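You operate a simulated robot arm through the tools that you are given. There is no shell and no other tool. Be economical: measure what you need, move in short steps, check, and stop when the job is done.

The job below is to be done with a simulated robot arm. You get a single attempt, and the scene is never put back.

JOB
Clamp modules 27 and 56 in the rail with the green stop.
Fine: 27 goes next to the purple stop; lock the purple stop first and the green one last.

It is judged by the outcome, as a careful person would: the job done as asked, and still so three seconds after it is handed in. It fails if anything else is knocked over, pushed out of place, dropped, spilled or broken.

ROBOT AND FRAMES
A 7-joint arm with a two-finger parallel gripper, fixed in place. Base frame: the origin is at the foot of the arm, x ahead of it, y to its left, z up; the work surface is at about z = 0. Readings come in m, rad, newtons and seconds.
With the tool pointing down near the work surface it reaches from about 0.24 to 0.62 m from the base axis. Its first joint turns from -1.152 to 1.152 rad. Payload 2.6 kg.
Tool frame: the origin (TCP) lies between the finger pads and is the grasp point; the fingertips stand 0.03 m ahead of it; z points along the fingers, y is the line along which they close. Largest opening 0.094 m; finger width 0.028, thickness 0.01; the body of the gripper, 0.05 by 0.096 m, starts 0.055 m behind the TCP.
Orientation is told as [roll, pitch, yaw] about the base's x, y, z axes, in that order, counted from this pose: with the fingers straight down and closing along the base's y, the tool's x points along the base's -x, its y along +y and its z along -z.

CONTROLS
- The arm moves only by the tool apply_moves. Its argument "steps" is a list of rows, each a list of 7 numbers: the gripper command, from -1 (shut) to 1 (fully open), values between in proportion, then the shift along the tool's x, y, z in m, then the turn, a rotation vector about the tool's x, y, z in rad. In form: [[hand, dx, dy, dz, wx, wy, wz], ...]. A call has 1 to 8 rows; each row is the pose to reach, as a shift and turn from the pose commanded when the call began, along the tool's axes at that moment. Each row takes 0.2 s and may step no farther than 0.05 m and 0.15 rad from the row before; otherwise, or with a gripper value out of range, the whole call is refused. A pose out of reach is approached as far as the arm can. The call stops where the force on the tool passes 40 N (or 10 N more than at its start, if that is more) or the arm is blocked; 0.2 s more then pass. The fingers move at their own pace (about 0.072 m/s each) and stop on an object; they squeeze with about 21 N. The grip force told is the motor's: it shows also when the fingers shut on nothing. Time passes only in rows, and 0.2 s behind the last, so rows that repeat a pose let the fingers close. The reply holds the time, the measured pose of the TCP, the force on the tool along the base axes, the opening and the grip force, in the units named above and with some noise, with the torque about the TCP (base axes, N m) and any sound that the robot's microphone picked up, and new pictures: "views" is both (left out), scene, wrist or none.
- Cameras (640 x 400 px; columns grow to the right, rows downward): "scene" is fixed at [0.0253, 0.4442, 0.5452]; the picture's right is [-0.82, -0.57, 0.00], its down [-0.46, 0.66, -0.59] and it looks along [0.34, -0.49, -0.80] (base axes); focal length 214 px, centre (320, 200). "wrist" rides on the gripper at [0.076, 0.014, -0.103] in the tool frame; the picture's right is [-0.18, 0.98, 0.00], its down [-0.75, -0.14, -0.64] and it looks along [-0.63, -0.12, 0.77] (tool axes); focal length 243 px, centre (320, 200). There is no depth. A picture from a camera that has moved, and an enlarged one, comes with that camera's place and axes in the base frame and with its lens. The place of the scene camera against the robot may be out by one fixed shift of up to 0.012 m in any direction.
- enlarge(camera, box): a new picture of the part [left, top, right, bottom] of that camera's present view, enlarged. No time passes.
- job_done(): hands the job in; it is judged then, once.

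Go step by step. Nothing tells you positions but the pictures and the camera data: compare them with the known pose of the tool, close in by small moves and look again before you grip or let go. The budget is 120 turns and 200 pictures, counting those below and the enlarged ones. Unless the task says otherwise, let go and move clear before handing in, and close with one line.

The tools are called as a command line: name --pt "numbers of a row" for each row, then --argument value for the rest, lists and objects as JSON in quotes. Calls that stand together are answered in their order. apply_moves: Moves the arm, as the interface text tells. Its arguments: {"type":"object","properties":{"steps":{"type":"array","items":{"type":"array","items":{"type":"number"}}},"views":{"type":"string","enum":["both","scene","wrist","none"]}},"required":["steps"]} The other tools are called the same way: enlarge (camera, box) takes an enlarged picture of a part of a camera's view; job_done () hands the job in.

At the start:

```text
time_s: 0.0
tcp_pos: [0.3527, 0.1281, 0.3112]
tcp_rot: [0.0, 0.001, -0.001]
wrist_force: [-0.2, 0.9, 0.1]
wrist_torque: [0.0, -0.03, 0.02]
finger_gap: 0.0939
finger_force: 0.1
```

scene: 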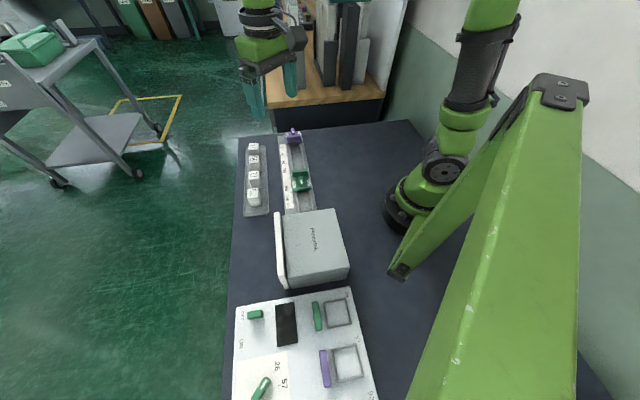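
wrist: 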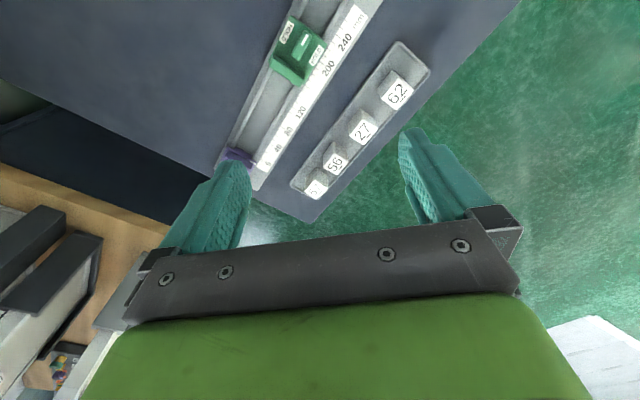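

I see a tray with four modules, a rail with purple and green stops, and a panel with controls. I will look closer before moving.

enlarge --camera "scene" --box '[230, 120, 350, 220]'

enlarge --camera "scene" --box '[220, 280, 390, 400]'

enlarge --camera "wrist" --box '[200, 0, 460, 200]'

```text
4.00 times, centred on (290, 170) of scene
camera zoom: at [0.0253, 0.4442, 0.5452], right [-0.82, -0.57, 0.0], down [-0.46, 0.66, -0.59], along [0.34, -0.49, -0.8], focal length 858 px, centre (440, 320)
```

zoom: 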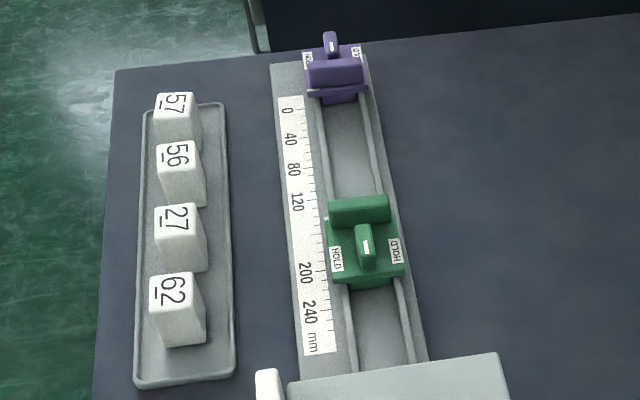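

```text
3.33 times, centred on (305, 340) of scene
camera zoom: at [0.0253, 0.4442, 0.5452], right [-0.82, -0.57, 0.0], down [-0.46, 0.66, -0.59], along [0.34, -0.49, -0.8], focal length 715 px, centre (370, -267)
```

zoom: 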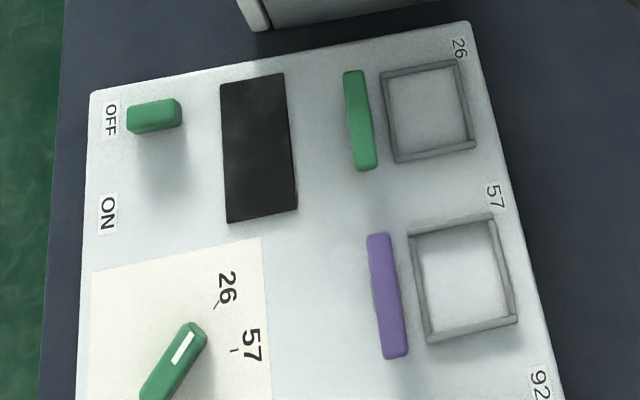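

```text
2.00 times, centred on (330, 100) of wrist
camera zoom: at [0.2771, 0.1434, 0.4132], right [0.18, 0.98, 0.0], down [0.75, -0.14, 0.64], along [0.63, -0.12, -0.77], focal length 485 px, centre (300, 400)
```

zoom: 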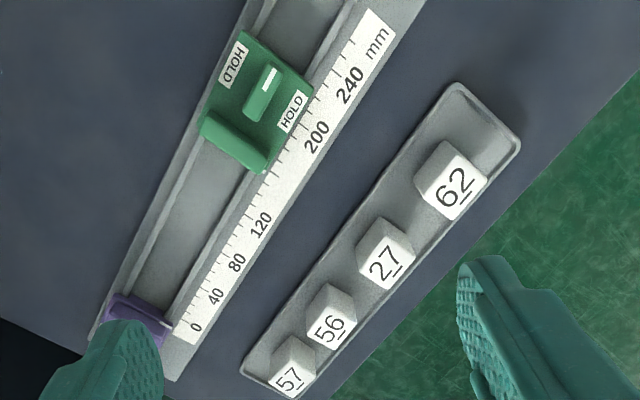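

The modules and rail run at about -45° in base axes: purple is near (0.46,-0.04), green near (0.33,0.10), and the modules lie from (0.40,0.23) to (0.55,0.08). I'll turn the tool so that it closes along the rail and look from closer.

apply_moves --pt "1 -0.008 -0.013 0.01 0 0 -0.13" --pt "1 -0.016 -0.026 0.02 0 0 -0.26" --pt "1 -0.024 -0.039 0.03 0 0 -0.39" --pt "1 -0.032 -0.052 0.04 0 0 -0.52" --pt "1 -0.04 -0.065 0.05 0 0 -0.65" --pt "1 -0.047 -0.078 0.06 0 0 -0.77" --pt "1 -0.047 -0.078 0.06 0 0 -0.77" --views "wrist"

```text
time_s: 1.6
tcp_pos: [0.3995, 0.0517, 0.2507]
tcp_rot: [0.001, 0.0, 0.771]
wrist_force: [-0.3, -0.1, -0.5]
wrist_torque: [-0.02, 0.04, -0.02]
finger_gap: 0.094
finger_force: 0.1
camera wrist: at [0.3352, 0.0072, 0.353], right [-0.55, 0.83, 0.0], down [0.64, 0.42, 0.64], along [0.53, 0.36, -0.77], focal length 243 px, centre (320, 200)
```

wrist: 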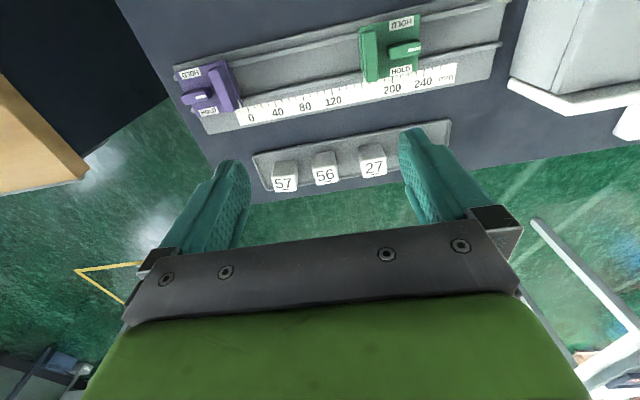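

enlarge --camera "wrist" --box '[160, 40, 320, 140]'

enlarge --camera "wrist" --box '[320, 0, 480, 100]'

enlarge --camera "wrist" --box '[240, 105, 480, 205]'

```text
4.00 times, centred on (240, 90) of wrist
camera zoom: at [0.3352, 0.0072, 0.353], right [-0.55, 0.83, 0.0], down [0.64, 0.42, 0.64], along [0.53, 0.36, -0.77], focal length 970 px, centre (640, 640)
```

zoom: 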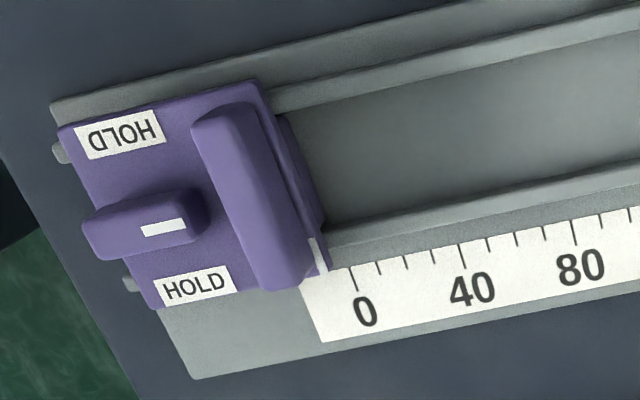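

```text
4.00 times, centred on (400, 50) of wrist
camera zoom: at [0.3352, 0.0072, 0.353], right [-0.55, 0.83, 0.0], down [0.64, 0.42, 0.64], along [0.53, 0.36, -0.77], focal length 970 px, centre (0, 800)
```

zoom: 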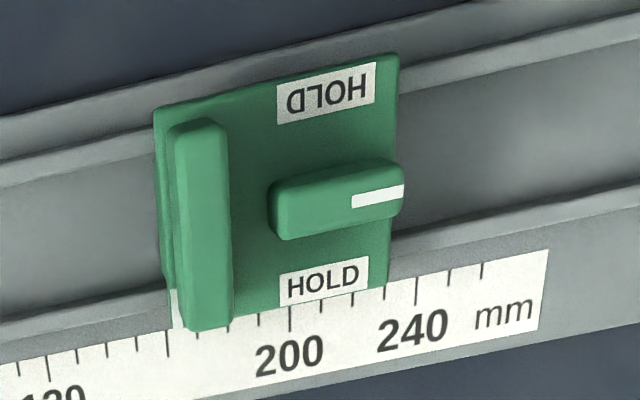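

```text
2.67 times, centred on (360, 155) of wrist
camera zoom: at [0.3352, 0.0072, 0.353], right [-0.55, 0.83, 0.0], down [0.64, 0.42, 0.64], along [0.53, 0.36, -0.77], focal length 647 px, centre (213, 320)
```

zoom: 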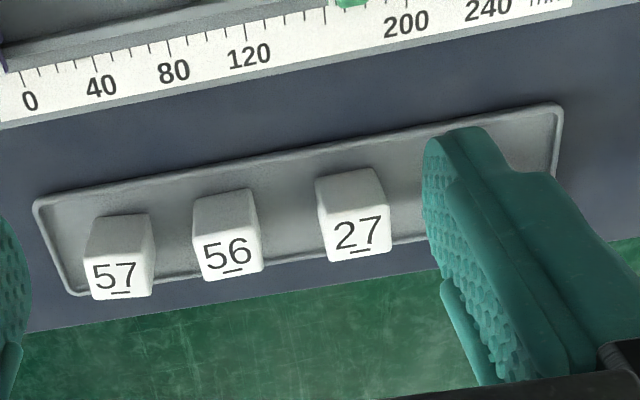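

The levers lie along the rail, and each must turn 90° to a HOLD mark. I take the purple lever to be near (0.498,-0.068); I'll move above it with the fingers closing across the rail.

apply_moves --pt "1 0.0016 -0.0193 0.006 0 0 0.145" --pt "1 0.0032 -0.0386 0.012 0 0 0.29" --pt "1 0.0048 -0.0579 0.018 0 0 0.435" --pt "1 0.0064 -0.0772 0.025 0 0 0.58" --pt "1 0.008 -0.0965 0.031 0 0 0.725" --pt "1 0.0096 -0.1158 0.037 0 0 0.87" --pt "1 0.0112 -0.1351 0.043 0 0 1.015" --pt "1 0.0128 -0.1545 0.05 0 0 1.16" --views "none"

apply_moves --pt "1 0 0 0 0 0 0.14" --pt "1 0 0 0 0 0 0.28" --pt "1 0 0 0 0 0 0.398" --pt "1 0 0 0 0 0 0.398" --views "both"

```text
time_s: 3.4
tcp_pos: [0.4979, -0.0691, 0.2007]
tcp_rot: [0.001, -0.001, -0.392]
wrist_force: [0.3, 0.1, -0.2]
wrist_torque: [0.01, 0.04, 0.0]
finger_gap: 0.094
finger_force: 0.0
```

```text
time_s: 4.4
tcp_pos: [0.4987, -0.0695, 0.2009]
tcp_rot: [0.0, 0.0, -0.79]
wrist_force: [0.1, -0.5, -0.1]
wrist_torque: [0.01, 0.0, -0.01]
finger_gap: 0.0939
finger_force: 0.1
camera wrist: at [0.4551, -0.0046, 0.3028], right [0.83, 0.56, 0.0], down [0.43, -0.63, 0.64], along [0.36, -0.53, -0.77], focal length 243 px, centre (320, 200)
```

scene: 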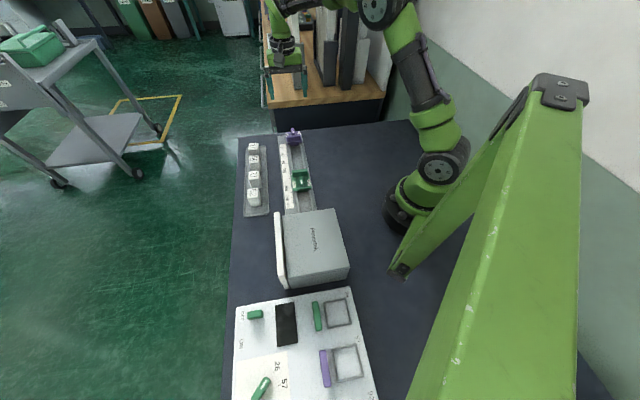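
wrist: 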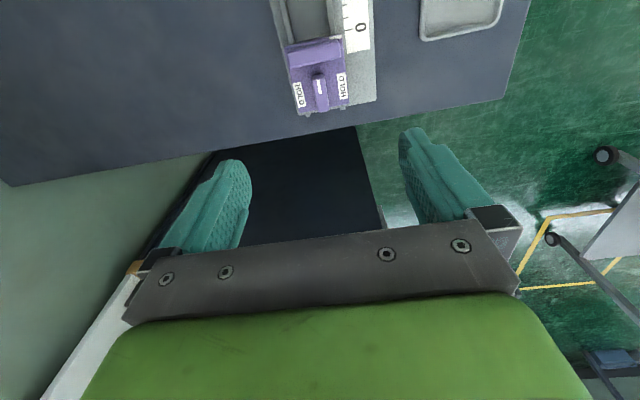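

The lever appears to be directly beneath the TCP. I'll zoom in for accuracy.

enlarge --camera "wrist" --box '[260, 20, 388, 120]'

```text
4.00 times, centred on (324, 70) of wrist
camera zoom: at [0.4551, -0.0046, 0.3028], right [0.83, 0.56, 0.0], down [0.43, -0.63, 0.64], along [0.36, -0.53, -0.77], focal length 970 px, centre (304, 720)
```

zoom: 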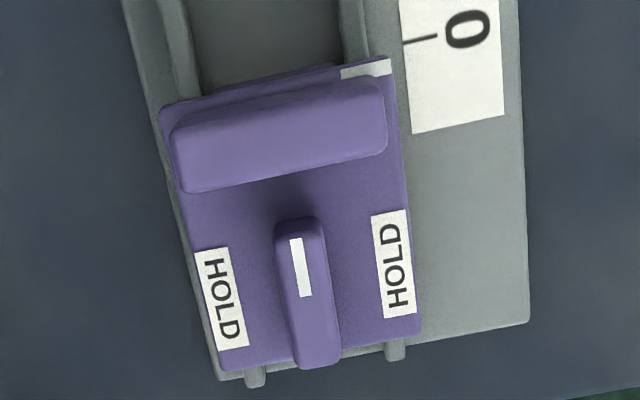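

The lever's top is near (0.498,-0.067,0.04). I'll descend part of the way with the hand partly closed and look again.

apply_moves --pt "-0.2 0.0024 0.0012 0.03 0 0 0" --pt "-0.2 0.0024 0.0012 0.06 0 0 0" --pt "-0.2 0.0024 0.0012 0.09 0 0 0" --pt "-0.2 0.0024 0.0012 0.11 0 0 0" --pt "-0.2 0.0024 0.0012 0.11 0 0 0" --views "wrist"

```text
time_s: 5.6
tcp_pos: [0.497, -0.0659, 0.09]
tcp_rot: [0.001, -0.001, -0.79]
wrist_force: [0.4, -0.5, 0.2]
wrist_torque: [-0.03, -0.01, -0.03]
finger_gap: 0.0373
finger_force: 0.0
camera wrist: at [0.4543, -0.0024, 0.193], right [0.83, 0.56, 0.0], down [0.43, -0.63, 0.64], along [0.36, -0.53, -0.77], focal length 243 px, centre (320, 200)
```

wrist: 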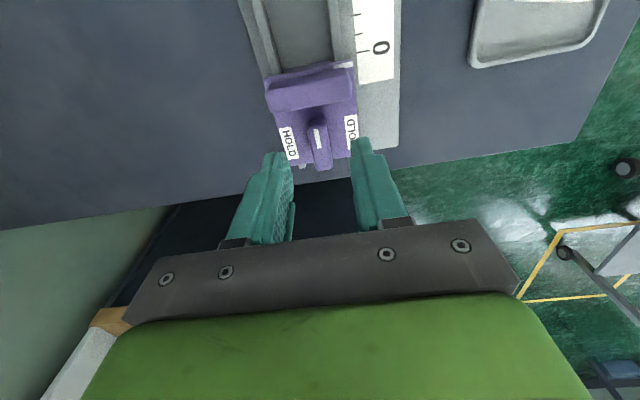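

The lever is centred between the fingers. I'll descend further and check.

apply_moves --pt "-0.2 0 0 0.012 0 0 0" --pt "-0.2 0 0 0.024 0 0 0" --pt "-0.2 0 0 0.024 0 0 0" --views "wrist"

enlarge --camera "wrist" --box '[240, 80, 400, 220]'

enlarge --camera "scene" --box '[260, 110, 324, 150]'

```text
time_s: 6.4
tcp_pos: [0.498, -0.0664, 0.0657]
tcp_rot: [0.001, -0.001, -0.79]
wrist_force: [0.0, -0.7, -0.1]
wrist_torque: [-0.02, -0.01, -0.03]
finger_gap: 0.0374
finger_force: 0.1
camera wrist: at [0.4538, -0.0021, 0.169], right [0.83, 0.56, 0.0], down [0.43, -0.63, 0.64], along [0.36, -0.53, -0.77], focal length 243 px, centre (320, 200)
```

wrist: 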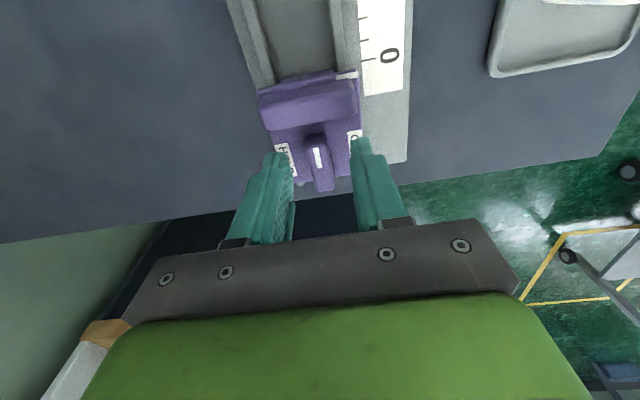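

```text
2.86 times, centred on (320, 150) of wrist
camera zoom: at [0.4538, -0.0021, 0.169], right [0.83, 0.56, 0.0], down [0.43, -0.63, 0.64], along [0.36, -0.53, -0.77], focal length 693 px, centre (320, 343)
```

zoom: 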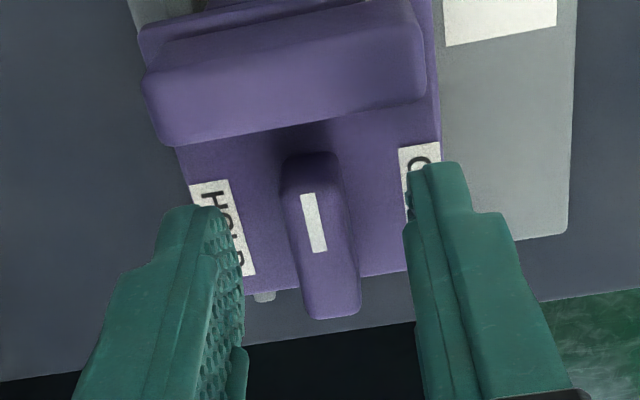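

```text
10.00 times, centred on (292, 130) of scene
camera zoom: at [0.0253, 0.4442, 0.5452], right [-0.82, -0.57, 0.0], down [-0.46, 0.66, -0.59], along [0.34, -0.49, -0.8], focal length 2145 px, centre (600, 900)
```

zoom: 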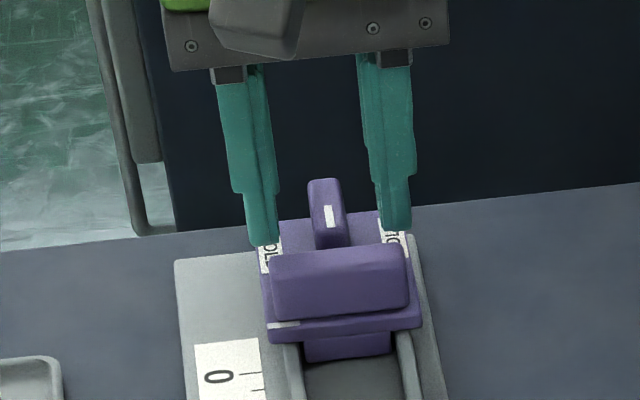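

The tips straddle the lever. I'll go down 4 mm more and close.

apply_moves --pt "-0.2 0 0 0.004 0 0 0" --pt "-0.6 0 0 0.004 0 0 0" --pt "-1 0 0 0.004 0 0 0" --pt "-1 0 0 0.004 0 0 0" --views "wrist"

enlarge --camera "scene" --box '[260, 110, 324, 150]'

```text
time_s: 7.4
tcp_pos: [0.4978, -0.0656, 0.0626]
tcp_rot: [0.0, 0.0, -0.79]
wrist_force: [-0.8, -0.2, 0.8]
wrist_torque: [0.03, 0.07, 0.04]
finger_gap: 0.0124
finger_force: 44.7
camera wrist: at [0.4541, -0.0023, 0.165], right [0.83, 0.56, 0.0], down [0.43, -0.63, 0.64], along [0.36, -0.53, -0.77], focal length 243 px, centre (320, 200)
```

wrist: 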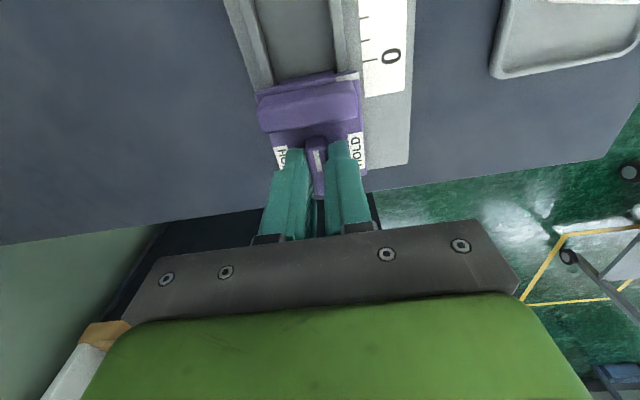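

```text
10.00 times, centred on (292, 130) of scene
camera zoom: at [0.0253, 0.4442, 0.5452], right [-0.82, -0.57, 0.0], down [-0.46, 0.66, -0.59], along [0.34, -0.49, -0.8], focal length 2145 px, centre (600, 900)
```

zoom: 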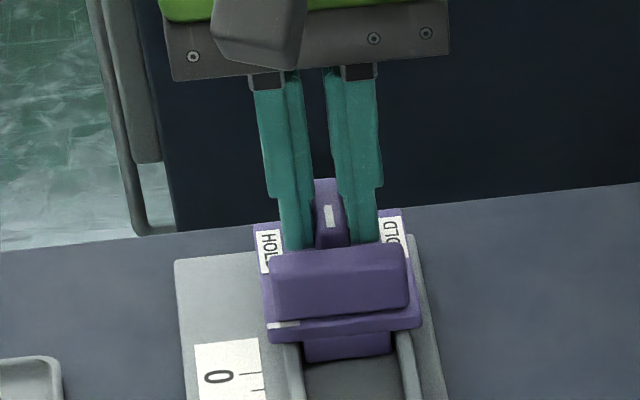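

The lever is gripped. I'll turn it toward yaw +0.78 and watch the torque.

apply_moves --pt "-1 0 0 0 0 0 -0.1" --pt "-1 0 0 0 0 0 -0.2" --pt "-1 0 0 0 0 0 -0.3" --pt "-1 0 0 0 0 0 -0.4" --views "wrist"

```text
time_s: 8.4
tcp_pos: [0.4955, -0.0658, 0.0616]
tcp_rot: [0.001, 0.007, -0.393]
wrist_force: [-24.1, 3.3, 13.4]
wrist_torque: [-0.15, 0.23, -1.66]
finger_gap: 0.0218
finger_force: 44.9
camera wrist: at [0.4317, -0.024, 0.1655], right [0.55, 0.84, 0.0], down [0.65, -0.42, 0.64], along [0.53, -0.35, -0.77], focal length 243 px, centre (320, 200)
```

wrist: 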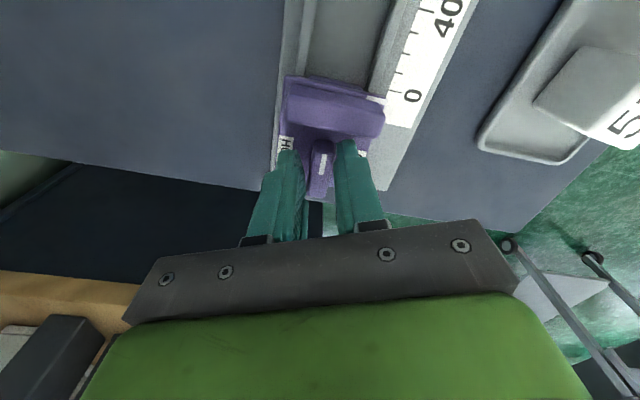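

enlarge --camera "wrist" --box '[240, 60, 420, 220]'

enlarge --camera "scene" --box '[260, 110, 324, 150]'

```text
2.50 times, centred on (330, 140) of wrist
camera zoom: at [0.4317, -0.024, 0.1655], right [0.55, 0.84, 0.0], down [0.65, -0.42, 0.64], along [0.53, -0.35, -0.77], focal length 606 px, centre (295, 350)
```

zoom: 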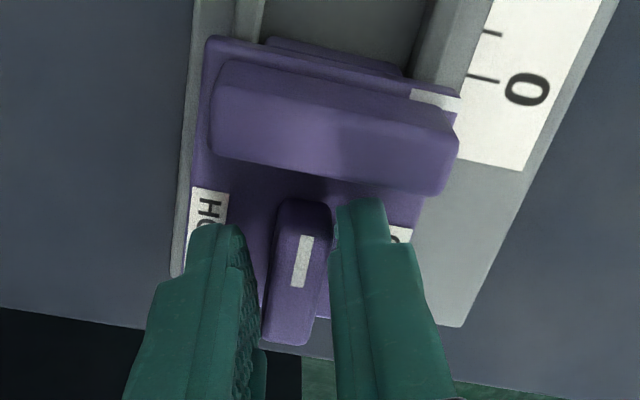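

```text
10.00 times, centred on (292, 130) of scene
camera zoom: at [0.0252, 0.4442, 0.5452], right [-0.82, -0.57, 0.0], down [-0.46, 0.66, -0.59], along [0.34, -0.49, -0.8], focal length 2145 px, centre (600, 900)
```

zoom: 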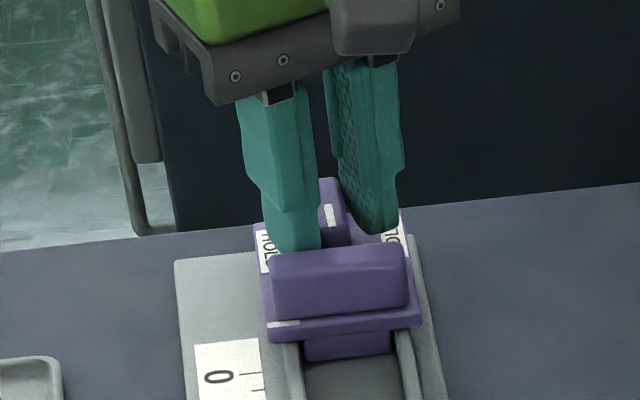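

The lever did not follow: the fingers slipped round it to a 22 mm gap with 1.7 N m of torque. I'll turn back and test the other direction gently.

apply_moves --pt "-1 0 0 0 0 0 0.13" --pt "-1 0 0 0 0 0 0.26" --pt "-1 0 0 0 0 0 0.4" --pt "-1 0 0 0 0 0 0.4" --views "none"

apply_moves --pt "-1 0 0 0 0 0 0.08" --pt "-1 0 0 0 0 0 0.16" --pt "-1 0 0 0 0 0 0.24" --pt "-1 0 0 0 0 0 0.24" --views "wrist"

enlarge --camera "wrist" --box '[240, 60, 420, 220]'

```text
time_s: 9.4
tcp_pos: [0.4973, -0.0671, 0.0636]
tcp_rot: [-0.001, -0.002, -0.788]
wrist_force: [-2.4, -0.4, -5.9]
wrist_torque: [-0.08, 0.02, -0.03]
finger_gap: 0.0124
finger_force: 45.0
```

```text
time_s: 10.4
tcp_pos: [0.4975, -0.0661, 0.0624]
tcp_rot: [0.001, 0.0, -1.028]
wrist_force: [2.9, 0.3, -13.1]
wrist_torque: [-1.14, -0.77, 0.0]
finger_gap: 0.0123
finger_force: 45.2
camera wrist: at [0.4709, 0.0067, 0.1648], right [0.94, 0.35, 0.0], down [0.27, -0.72, 0.64], along [0.22, -0.6, -0.77], focal length 243 px, centre (320, 200)
```

wrist: 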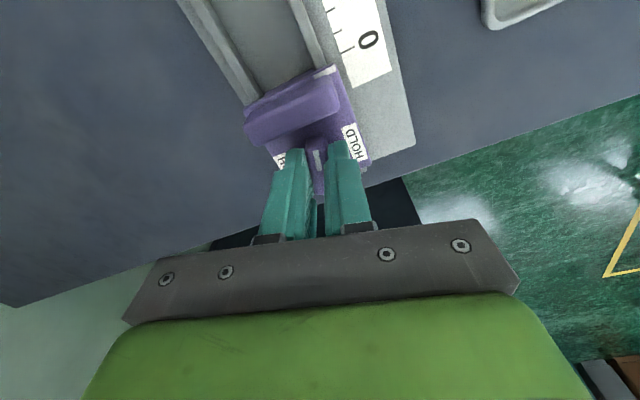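

```text
2.50 times, centred on (330, 140) of wrist
camera zoom: at [0.4709, 0.0067, 0.1648], right [0.94, 0.35, 0.0], down [0.27, -0.72, 0.64], along [0.22, -0.6, -0.77], focal length 606 px, centre (295, 350)
```

zoom: 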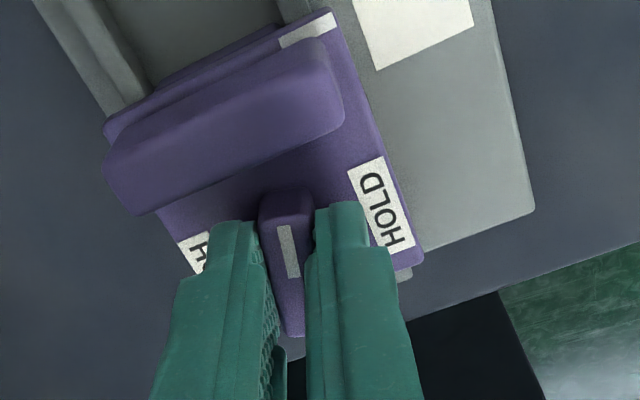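

That is the right direction, as the lever now turns with the hand. I'll continue toward 90° total.

apply_moves --pt "-1 0 0 0 0 0 0.11" --pt "-1 0 0 0 0 0 0.22" --pt "-1 0 0 0 0 0 0.33" --pt "-1 0 0 0 0 0 0.44" --pt "-1 0 0 0 0 0 0.55" --pt "-1 0 0 0 0 0 0.66" --views "wrist"

```text
time_s: 11.8
tcp_pos: [0.4976, -0.0636, 0.063]
tcp_rot: [0.002, 0.005, -1.69]
wrist_force: [8.9, 9.5, -15.7]
wrist_torque: [-0.38, -0.14, 0.05]
finger_gap: 0.0122
finger_force: 45.4
camera wrist: at [0.5212, 0.0091, 0.1651], right [0.95, -0.3, 0.0], down [-0.23, -0.73, 0.64], along [-0.19, -0.61, -0.77], focal length 243 px, centre (320, 200)
```

wrist: 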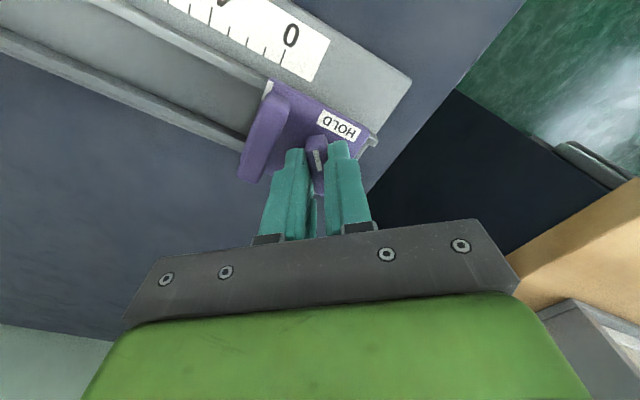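

apply_moves --pt "-1 0.0016 0.0012 0.001 0 0 0.11" --pt "-1 0.0016 0.0012 0.001 0 0 0.22" --pt "-1 0.0016 0.0012 0.001 0 0 0.33" --pt "-1 0.0016 0.0012 0.001 0 0 0.44" --pt "-1 0.0016 0.0012 0.001 0 0 0.55" --pt "-1 0.0016 0.0012 0.001 0 0 0.67" --pt "-1 0.0016 0.0012 0.001 0 0 0.67" --views "wrist"

enlarge --camera "wrist" --box '[240, 60, 420, 220]'

enlarge --camera "scene" --box '[260, 110, 324, 150]'

```text
time_s: 13.4
tcp_pos: [0.4991, -0.0652, 0.0637]
tcp_rot: [0.004, 0.0, -2.359]
wrist_force: [8.5, 0.4, 1.6]
wrist_torque: [-0.46, 0.29, 0.13]
finger_gap: 0.0122
finger_force: 44.7
camera wrist: at [0.5636, -0.0218, 0.165], right [0.56, -0.83, 0.0], down [-0.64, -0.43, 0.64], along [-0.53, -0.36, -0.77], focal length 243 px, centre (320, 200)
```

wrist: 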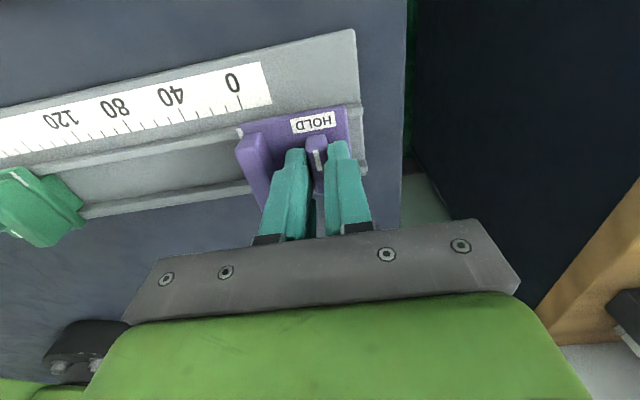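

```text
2.50 times, centred on (330, 140) of wrist
camera zoom: at [0.5636, -0.0218, 0.165], right [0.56, -0.83, 0.0], down [-0.64, -0.43, 0.64], along [-0.53, -0.36, -0.77], focal length 606 px, centre (295, 350)
```

zoom: 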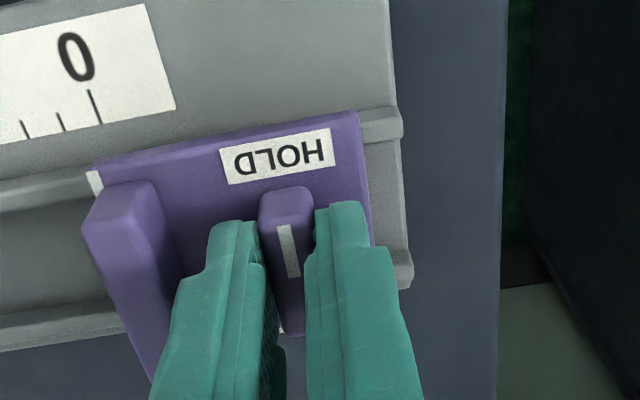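

```text
10.00 times, centred on (292, 130) of scene
camera zoom: at [0.0253, 0.4442, 0.5452], right [-0.82, -0.57, 0.0], down [-0.46, 0.66, -0.59], along [0.34, -0.49, -0.8], focal length 2145 px, centre (600, 900)
```

zoom: 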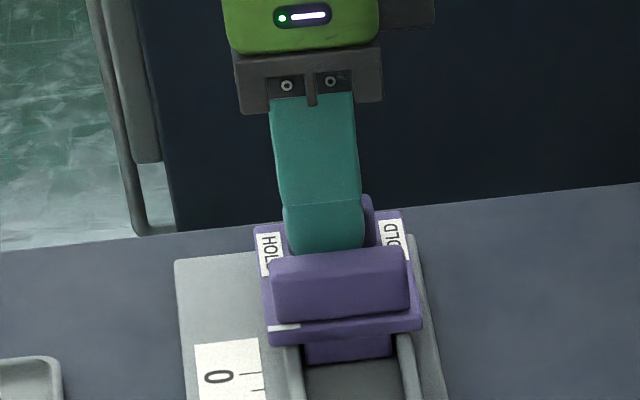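

The lever is at 90°. I'll test for its end stop with a small extra turn.

apply_moves --pt "-1 0 0 0 0 0 0.05" --pt "-1 0 0 0 0 0 0.1" --pt "-1 0 0 0 0 0 0.1" --views "none"

```text
time_s: 14.2
tcp_pos: [0.4997, -0.0651, 0.0616]
tcp_rot: [0.004, -0.001, -2.456]
wrist_force: [7.8, -4.1, 8.3]
wrist_torque: [-0.36, 0.18, 1.48]
finger_gap: 0.0142
finger_force: 45.1
```

The end stop was reached, so the lever is fully over. I'll back off and test the lock with a small tug along the rail.

apply_moves --pt "-1 0 0 0 0 0 -0.09" --pt "-1 0 -0.003 0 0 0 -0.09" --pt "-1 0 -0.005 0 0 0 -0.09" --views "none"

apply_moves --pt "-1 0 0.005 0 0 0 0" --pt "-0.97 0 0.005 0 0 0 0" --pt "-0.55 0 0.005 0 0 0 0" --pt "-0.55 0 0.005 0 0 0 0" --pt "-0.55 0 0.005 -0.04 0 0 0" --pt "-0.55 0 0.005 -0.09 0 0 0" --views "both"

```text
time_s: 15.0
tcp_pos: [0.4986, -0.0657, 0.0608]
tcp_rot: [0.013, 0.0, -2.364]
wrist_force: [2.5, -1.5, -1.1]
wrist_torque: [0.31, 0.0, 0.28]
finger_gap: 0.0123
finger_force: 45.4
stopped in row 3: the force on the tool passed its limit at 43 N (the readings are from after the stop); the commanded pose is now the measured one
```

```text
time_s: 15.5
tcp_pos: [0.4989, -0.0663, 0.0622]
tcp_rot: [0.0, 0.0, -2.368]
wrist_force: [-2.4, 0.4, 3.3]
wrist_torque: [0.28, -0.16, 0.5]
finger_gap: 0.0124
finger_force: 45.4
stopped in row 2: the force on the tool passed its limit at 44 N (the readings are from after the stop); the commanded pose is now the measured one
camera wrist: at [0.564, -0.0229, 0.1646], right [0.55, -0.83, 0.0], down [-0.64, -0.42, 0.64], along [-0.54, -0.36, -0.77], focal length 243 px, centre (320, 200)
```

scene: 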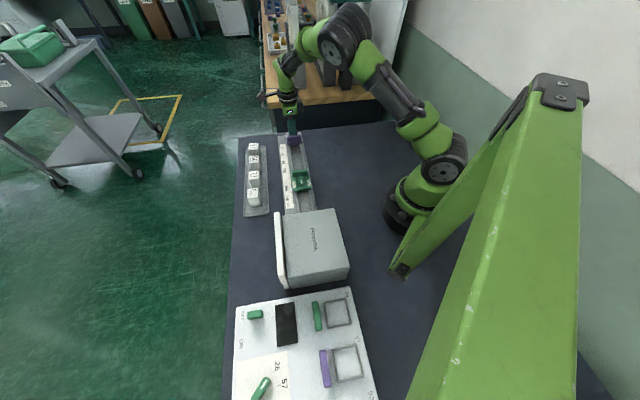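
wrist: 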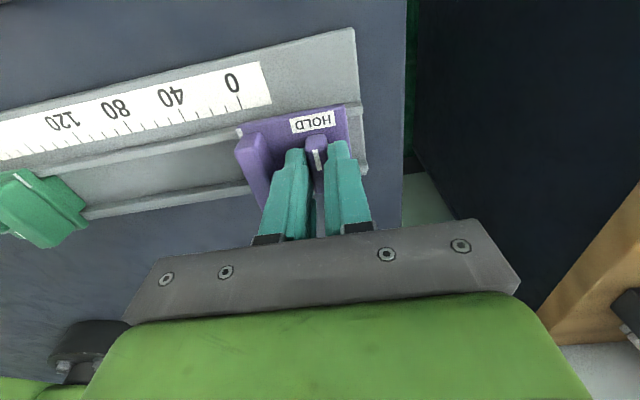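

The purple stop held against 43 N both ways, so it is locked. I'll release slightly and lift clear.

apply_moves --pt "-0.55 0 0 0 0 0 0" --pt "-0.55 0 0 0 0 0 0" --pt "-0.55 0 0 -0.04 0 0 0" --pt "-0.55 0 0 -0.09 0 0 0" --pt "-0.55 0 0 -0.138 0 0 0" --views "both"

enlarge --camera "scene" --box '[230, 120, 350, 220]'

```text
time_s: 16.7
tcp_pos: [0.4985, -0.0665, 0.1999]
tcp_rot: [0.0, -0.002, -2.372]
wrist_force: [0.0, 0.2, -0.2]
wrist_torque: [-0.01, 0.02, -0.03]
finger_gap: 0.0208
finger_force: 0.2
camera wrist: at [0.5638, -0.0232, 0.3027], right [0.55, -0.83, 0.0], down [-0.64, -0.42, 0.64], along [-0.54, -0.35, -0.77], focal length 243 px, centre (320, 200)
```

scene: 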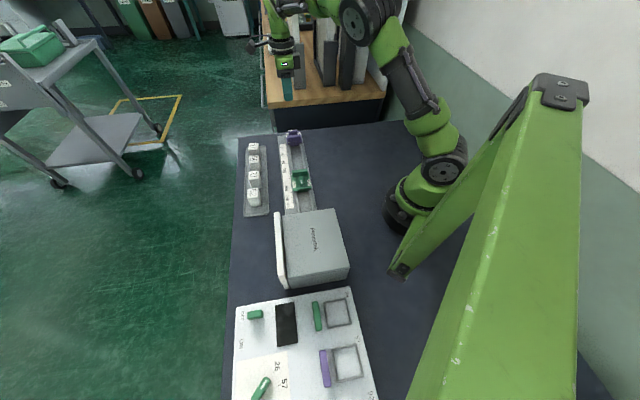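
wrist: 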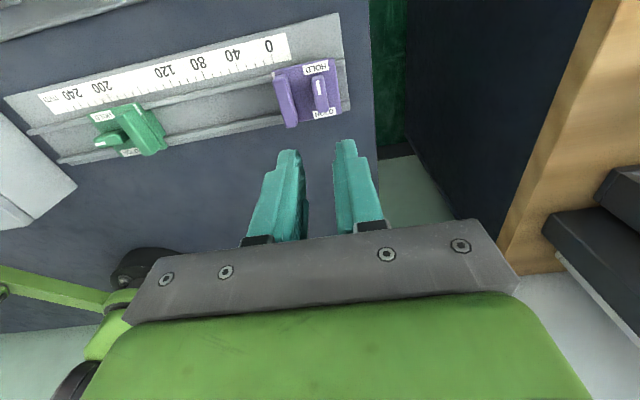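

```text
4.00 times, centred on (290, 170) of scene
camera zoom: at [0.0253, 0.4442, 0.5452], right [-0.82, -0.57, 0.0], down [-0.46, 0.66, -0.59], along [0.34, -0.49, -0.8], focal length 858 px, centre (440, 320)
```

zoom: 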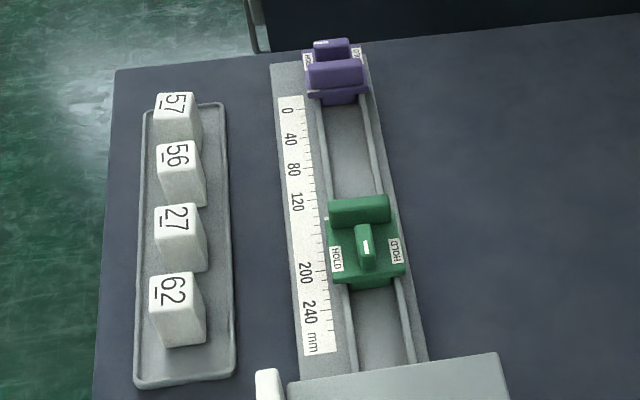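

Purple's lever now lies across at HOLD. Next I'll move above module 27, near (0.451,0.178), turning to yaw 0.78.

apply_moves --pt "-0.2 0.0171 -0.0261 0 0 0 -0.143" --pt "-0.2 0.0342 -0.0522 0 0 0 -0.286" --pt "-0.2 0.0513 -0.0783 0 0 0 -0.429" --pt "-0.2 0.0684 -0.1044 0 0 0 -0.572" --pt "-0.2 0.0855 -0.1305 0 0 0 -0.715" --pt "-0.2 0.1026 -0.1566 0 0 0 -0.858" --pt "-0.2 0.1197 -0.1827 0 0 0 -1.001" --pt "-0.2 0.1368 -0.2086 0 0 0 -1.144" --views "none"

apply_moves --pt "0.2 0 0 0 0 0 -0.143" --pt "0.2 0 0 0 0 0 -0.286" --pt "0.2 0 0 0 0 0 -0.429" --pt "0.2 0 0 0 0 0 -0.572" --pt "0.2 0 0 0 0 0 -0.715" --pt "0.2 0 0 0 0 0 -0.858" --pt "0.2 0 0 0 0 0 -1.001" --pt "0.2 0 0 0 0 0 -1.144" --views "none"

apply_moves --pt "0.2 0 0 0 0 0 -0.143" --pt "0.2 0 0 0 0 0 -0.286" --pt "0.2 0 0 0 0 0 -0.429" --pt "0.2 0 0 0 0 0 -0.572" --pt "0.2 0 0 0 0 0 -0.715" --pt "0.2 0 0 0 0 0 -0.858" --pt "0.2 0 0 0 0 0 -0.858" --views "wrist"

enlarge --camera "wrist" --box '[200, 20, 440, 160]'

```text
time_s: 18.5
tcp_pos: [0.4514, 0.1791, 0.1993]
tcp_rot: [0.001, -0.003, -1.226]
wrist_force: [0.1, 0.2, 0.5]
wrist_torque: [-0.01, 0.03, 0.01]
finger_gap: 0.0375
finger_force: 0.0
```

```text
time_s: 20.3
tcp_pos: [0.4525, 0.1789, 0.199]
tcp_rot: [-0.001, 0.001, -0.08]
wrist_force: [-0.4, 0.6, -0.3]
wrist_torque: [-0.01, -0.01, 0.02]
finger_gap: 0.0565
finger_force: 0.0
```

```text
time_s: 21.9
tcp_pos: [0.4522, 0.1796, 0.2002]
tcp_rot: [0.0, 0.003, 0.775]
wrist_force: [0.2, -0.3, 0.4]
wrist_torque: [0.0, 0.01, -0.02]
finger_gap: 0.0565
finger_force: 0.1
camera wrist: at [0.3883, 0.1357, 0.3025], right [-0.56, 0.83, 0.0], down [0.64, 0.43, 0.64], along [0.53, 0.36, -0.77], focal length 243 px, centre (320, 200)
```

wrist: 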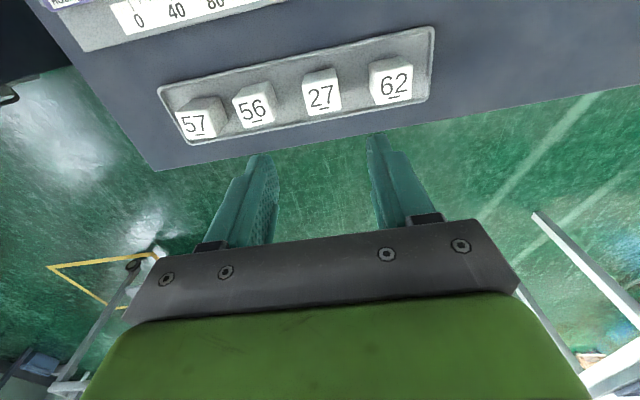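

```text
2.67 times, centred on (320, 90) of wrist
camera zoom: at [0.3883, 0.1357, 0.3025], right [-0.56, 0.83, 0.0], down [0.64, 0.43, 0.64], along [0.53, 0.36, -0.77], focal length 647 px, centre (320, 493)
```

zoom: 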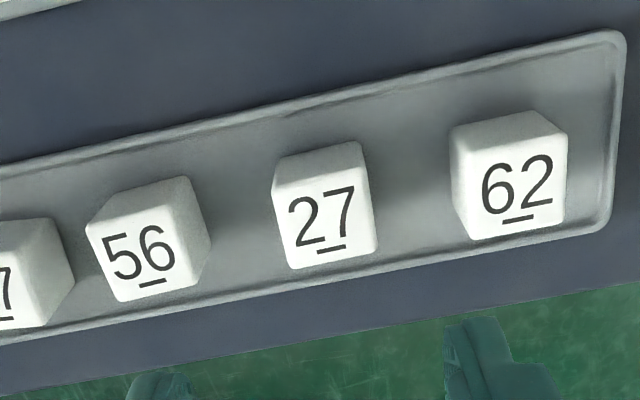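

Module 27 is right beneath the TCP at about (0.452,0.180), top near z=0.048, aligned with the tool. I'll descend partway and check clearance.

apply_moves --pt "0.08 0 0.0007 0.04 0 0 0" --pt "0.08 0 0.0007 0.08 0 0 0" --pt "0.08 0 0.0007 0.11 0 0 0" --pt "0.08 0 0.0007 0.11 0 0 0" --views "wrist"

enlarge --camera "wrist" --box '[220, 60, 420, 200]'

enlarge --camera "scene" --box '[230, 120, 310, 220]'

```text
time_s: 22.9
tcp_pos: [0.4511, 0.1784, 0.0901]
tcp_rot: [0.0, -0.001, 0.774]
wrist_force: [-0.2, -0.5, 0.1]
wrist_torque: [0.01, 0.01, -0.01]
finger_gap: 0.0507
finger_force: 0.1
camera wrist: at [0.3867, 0.1356, 0.1918], right [-0.56, 0.83, 0.0], down [0.64, 0.43, 0.64], along [0.53, 0.36, -0.77], focal length 243 px, centre (320, 200)
```

wrist: 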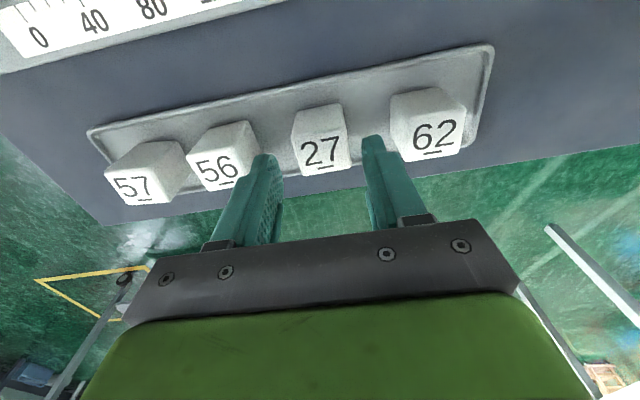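

```text
2.86 times, centred on (320, 130) of wrist
camera zoom: at [0.3867, 0.1356, 0.1918], right [-0.56, 0.83, 0.0], down [0.64, 0.43, 0.64], along [0.53, 0.36, -0.77], focal length 693 px, centre (320, 400)
```

zoom: 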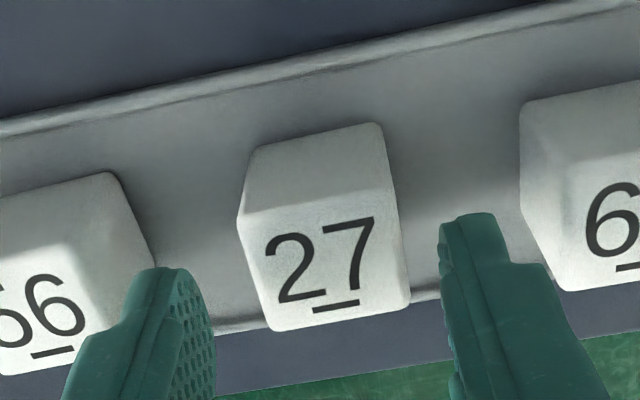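

```text
4.00 times, centred on (270, 170) of scene
camera zoom: at [0.0253, 0.4442, 0.5452], right [-0.82, -0.57, 0.0], down [-0.46, 0.66, -0.59], along [0.34, -0.49, -0.8], focal length 858 px, centre (520, 320)
```

zoom: 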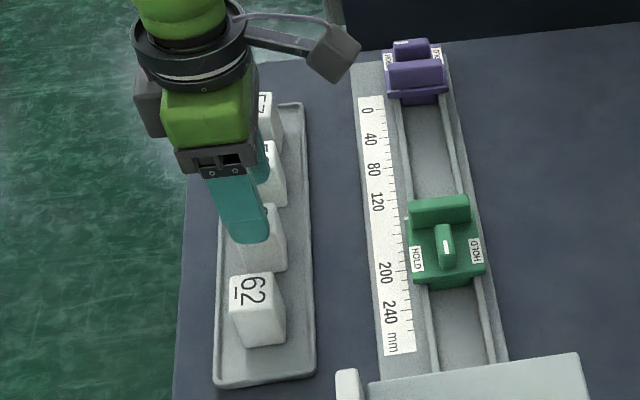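

The module is centred, but the left finger would be tight against 56. I'll narrow the opening to 42 mm and then descend.

apply_moves --pt "-0.1 0 0.0005 0 0 0 0" --pt "-0.1 0 0.0005 0.012 0 0 0" --pt "-0.1 0 0.0005 0.024 0 0 0" --pt "-0.1 0 0.0005 0.036 0 0 0" --views "wrist"

enlarge --camera "wrist" --box '[220, 60, 420, 200]'

```text
time_s: 23.9
tcp_pos: [0.4515, 0.1801, 0.0536]
tcp_rot: [0.0, 0.002, 0.775]
wrist_force: [0.3, -0.5, 0.2]
wrist_torque: [0.0, 0.0, 0.01]
finger_gap: 0.0424
finger_force: 0.0
camera wrist: at [0.3872, 0.1365, 0.1563], right [-0.56, 0.83, 0.0], down [0.64, 0.43, 0.64], along [0.53, 0.36, -0.77], focal length 243 px, centre (320, 200)
```

wrist: 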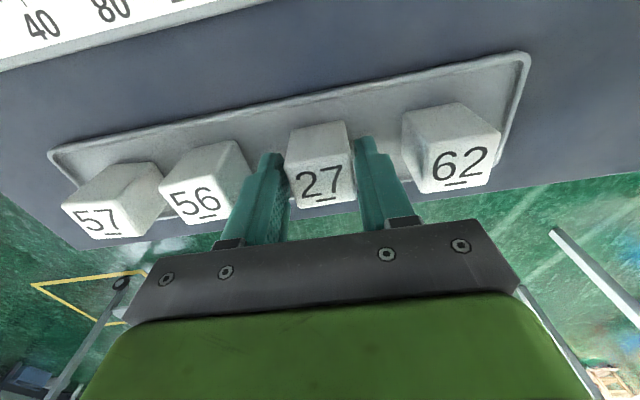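

```text
2.86 times, centred on (320, 130) of wrist
camera zoom: at [0.3872, 0.1365, 0.1563], right [-0.56, 0.83, 0.0], down [0.64, 0.43, 0.64], along [0.53, 0.36, -0.77], focal length 693 px, centre (320, 400)
```

zoom: 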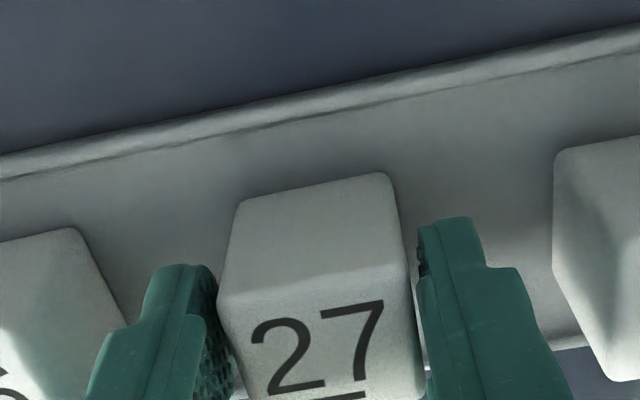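

The fingers straddle module 27 without touching its neighbours. I'll close and lift it.

apply_moves --pt "-0.5 0 0 0 0 0 0" --pt "-1 0 0 0 0 0 0" --pt "-1 0 0 0 0 0 0" --views "none"

apply_moves --pt "-1 0 0 -0.02 0 0 0" --pt "-1 0 0 -0.05 0 0 0" --pt "-1 0 0 -0.08 0 0 0" --pt "-1 0 0 -0.08 0 0 0" --views "both"

enlarge --camera "scene" --box '[230, 100, 330, 220]'

enlarge --camera "wrist" --box '[220, 60, 420, 220]'

```text
time_s: 24.7
tcp_pos: [0.4525, 0.1805, 0.0551]
tcp_rot: [-0.002, -0.003, 0.773]
wrist_force: [0.5, 0.4, 12.2]
wrist_torque: [0.04, -0.02, 0.01]
finger_gap: 0.0354
finger_force: 21.2
```

```text
time_s: 25.7
tcp_pos: [0.4506, 0.1797, 0.136]
tcp_rot: [0.001, 0.002, 0.776]
wrist_force: [0.1, 0.2, -1.0]
wrist_torque: [0.04, 0.0, 0.0]
finger_gap: 0.0353
finger_force: 20.8
camera wrist: at [0.387, 0.1367, 0.2367], right [-0.56, 0.83, 0.0], down [0.64, 0.43, 0.64], along [0.53, 0.36, -0.77], focal length 243 px, centre (320, 200)
```

scene: 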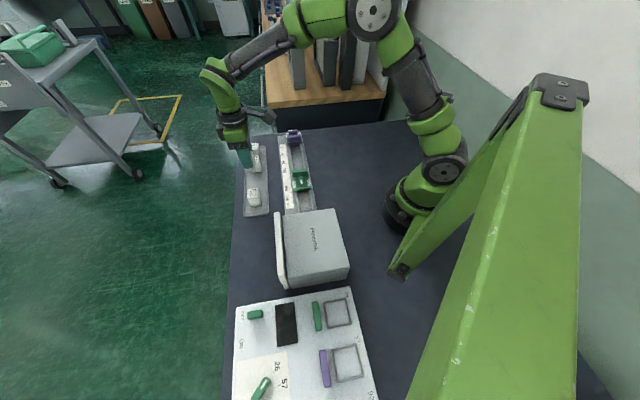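
wrist: 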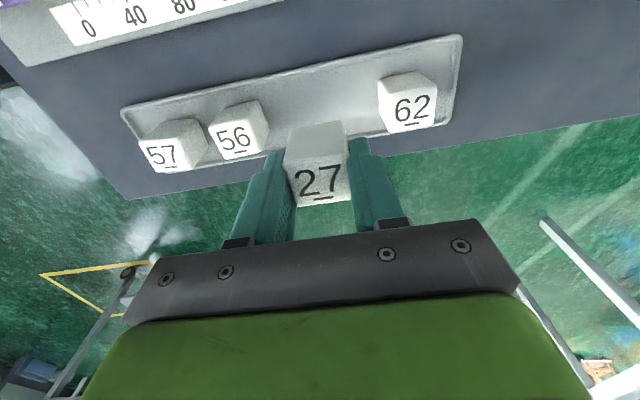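

```text
3.33 times, centred on (280, 160) of scene
camera zoom: at [0.0253, 0.4442, 0.5452], right [-0.82, -0.57, 0.0], down [-0.46, 0.66, -0.59], along [0.34, -0.49, -0.8], focal length 715 px, centre (453, 333)
```

zoom: 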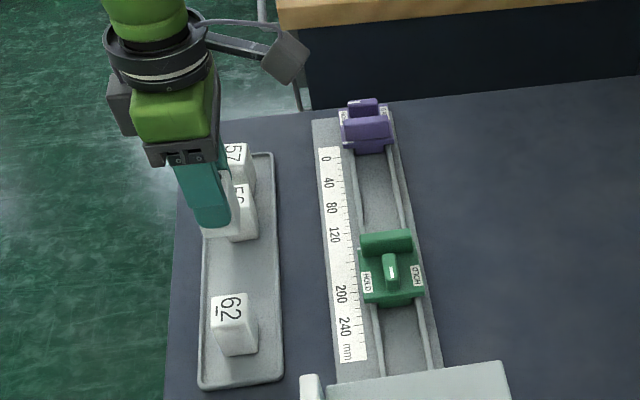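

```text
2.50 times, centred on (320, 140) of wrist
camera zoom: at [0.387, 0.1367, 0.2367], right [-0.56, 0.83, 0.0], down [0.64, 0.43, 0.64], along [0.53, 0.36, -0.77], focal length 606 px, centre (320, 350)
```

zoom: 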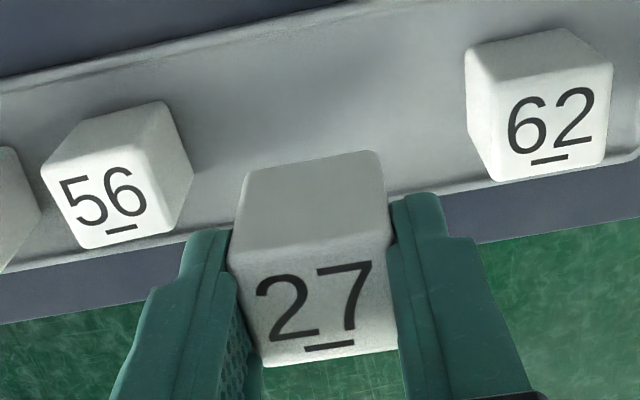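

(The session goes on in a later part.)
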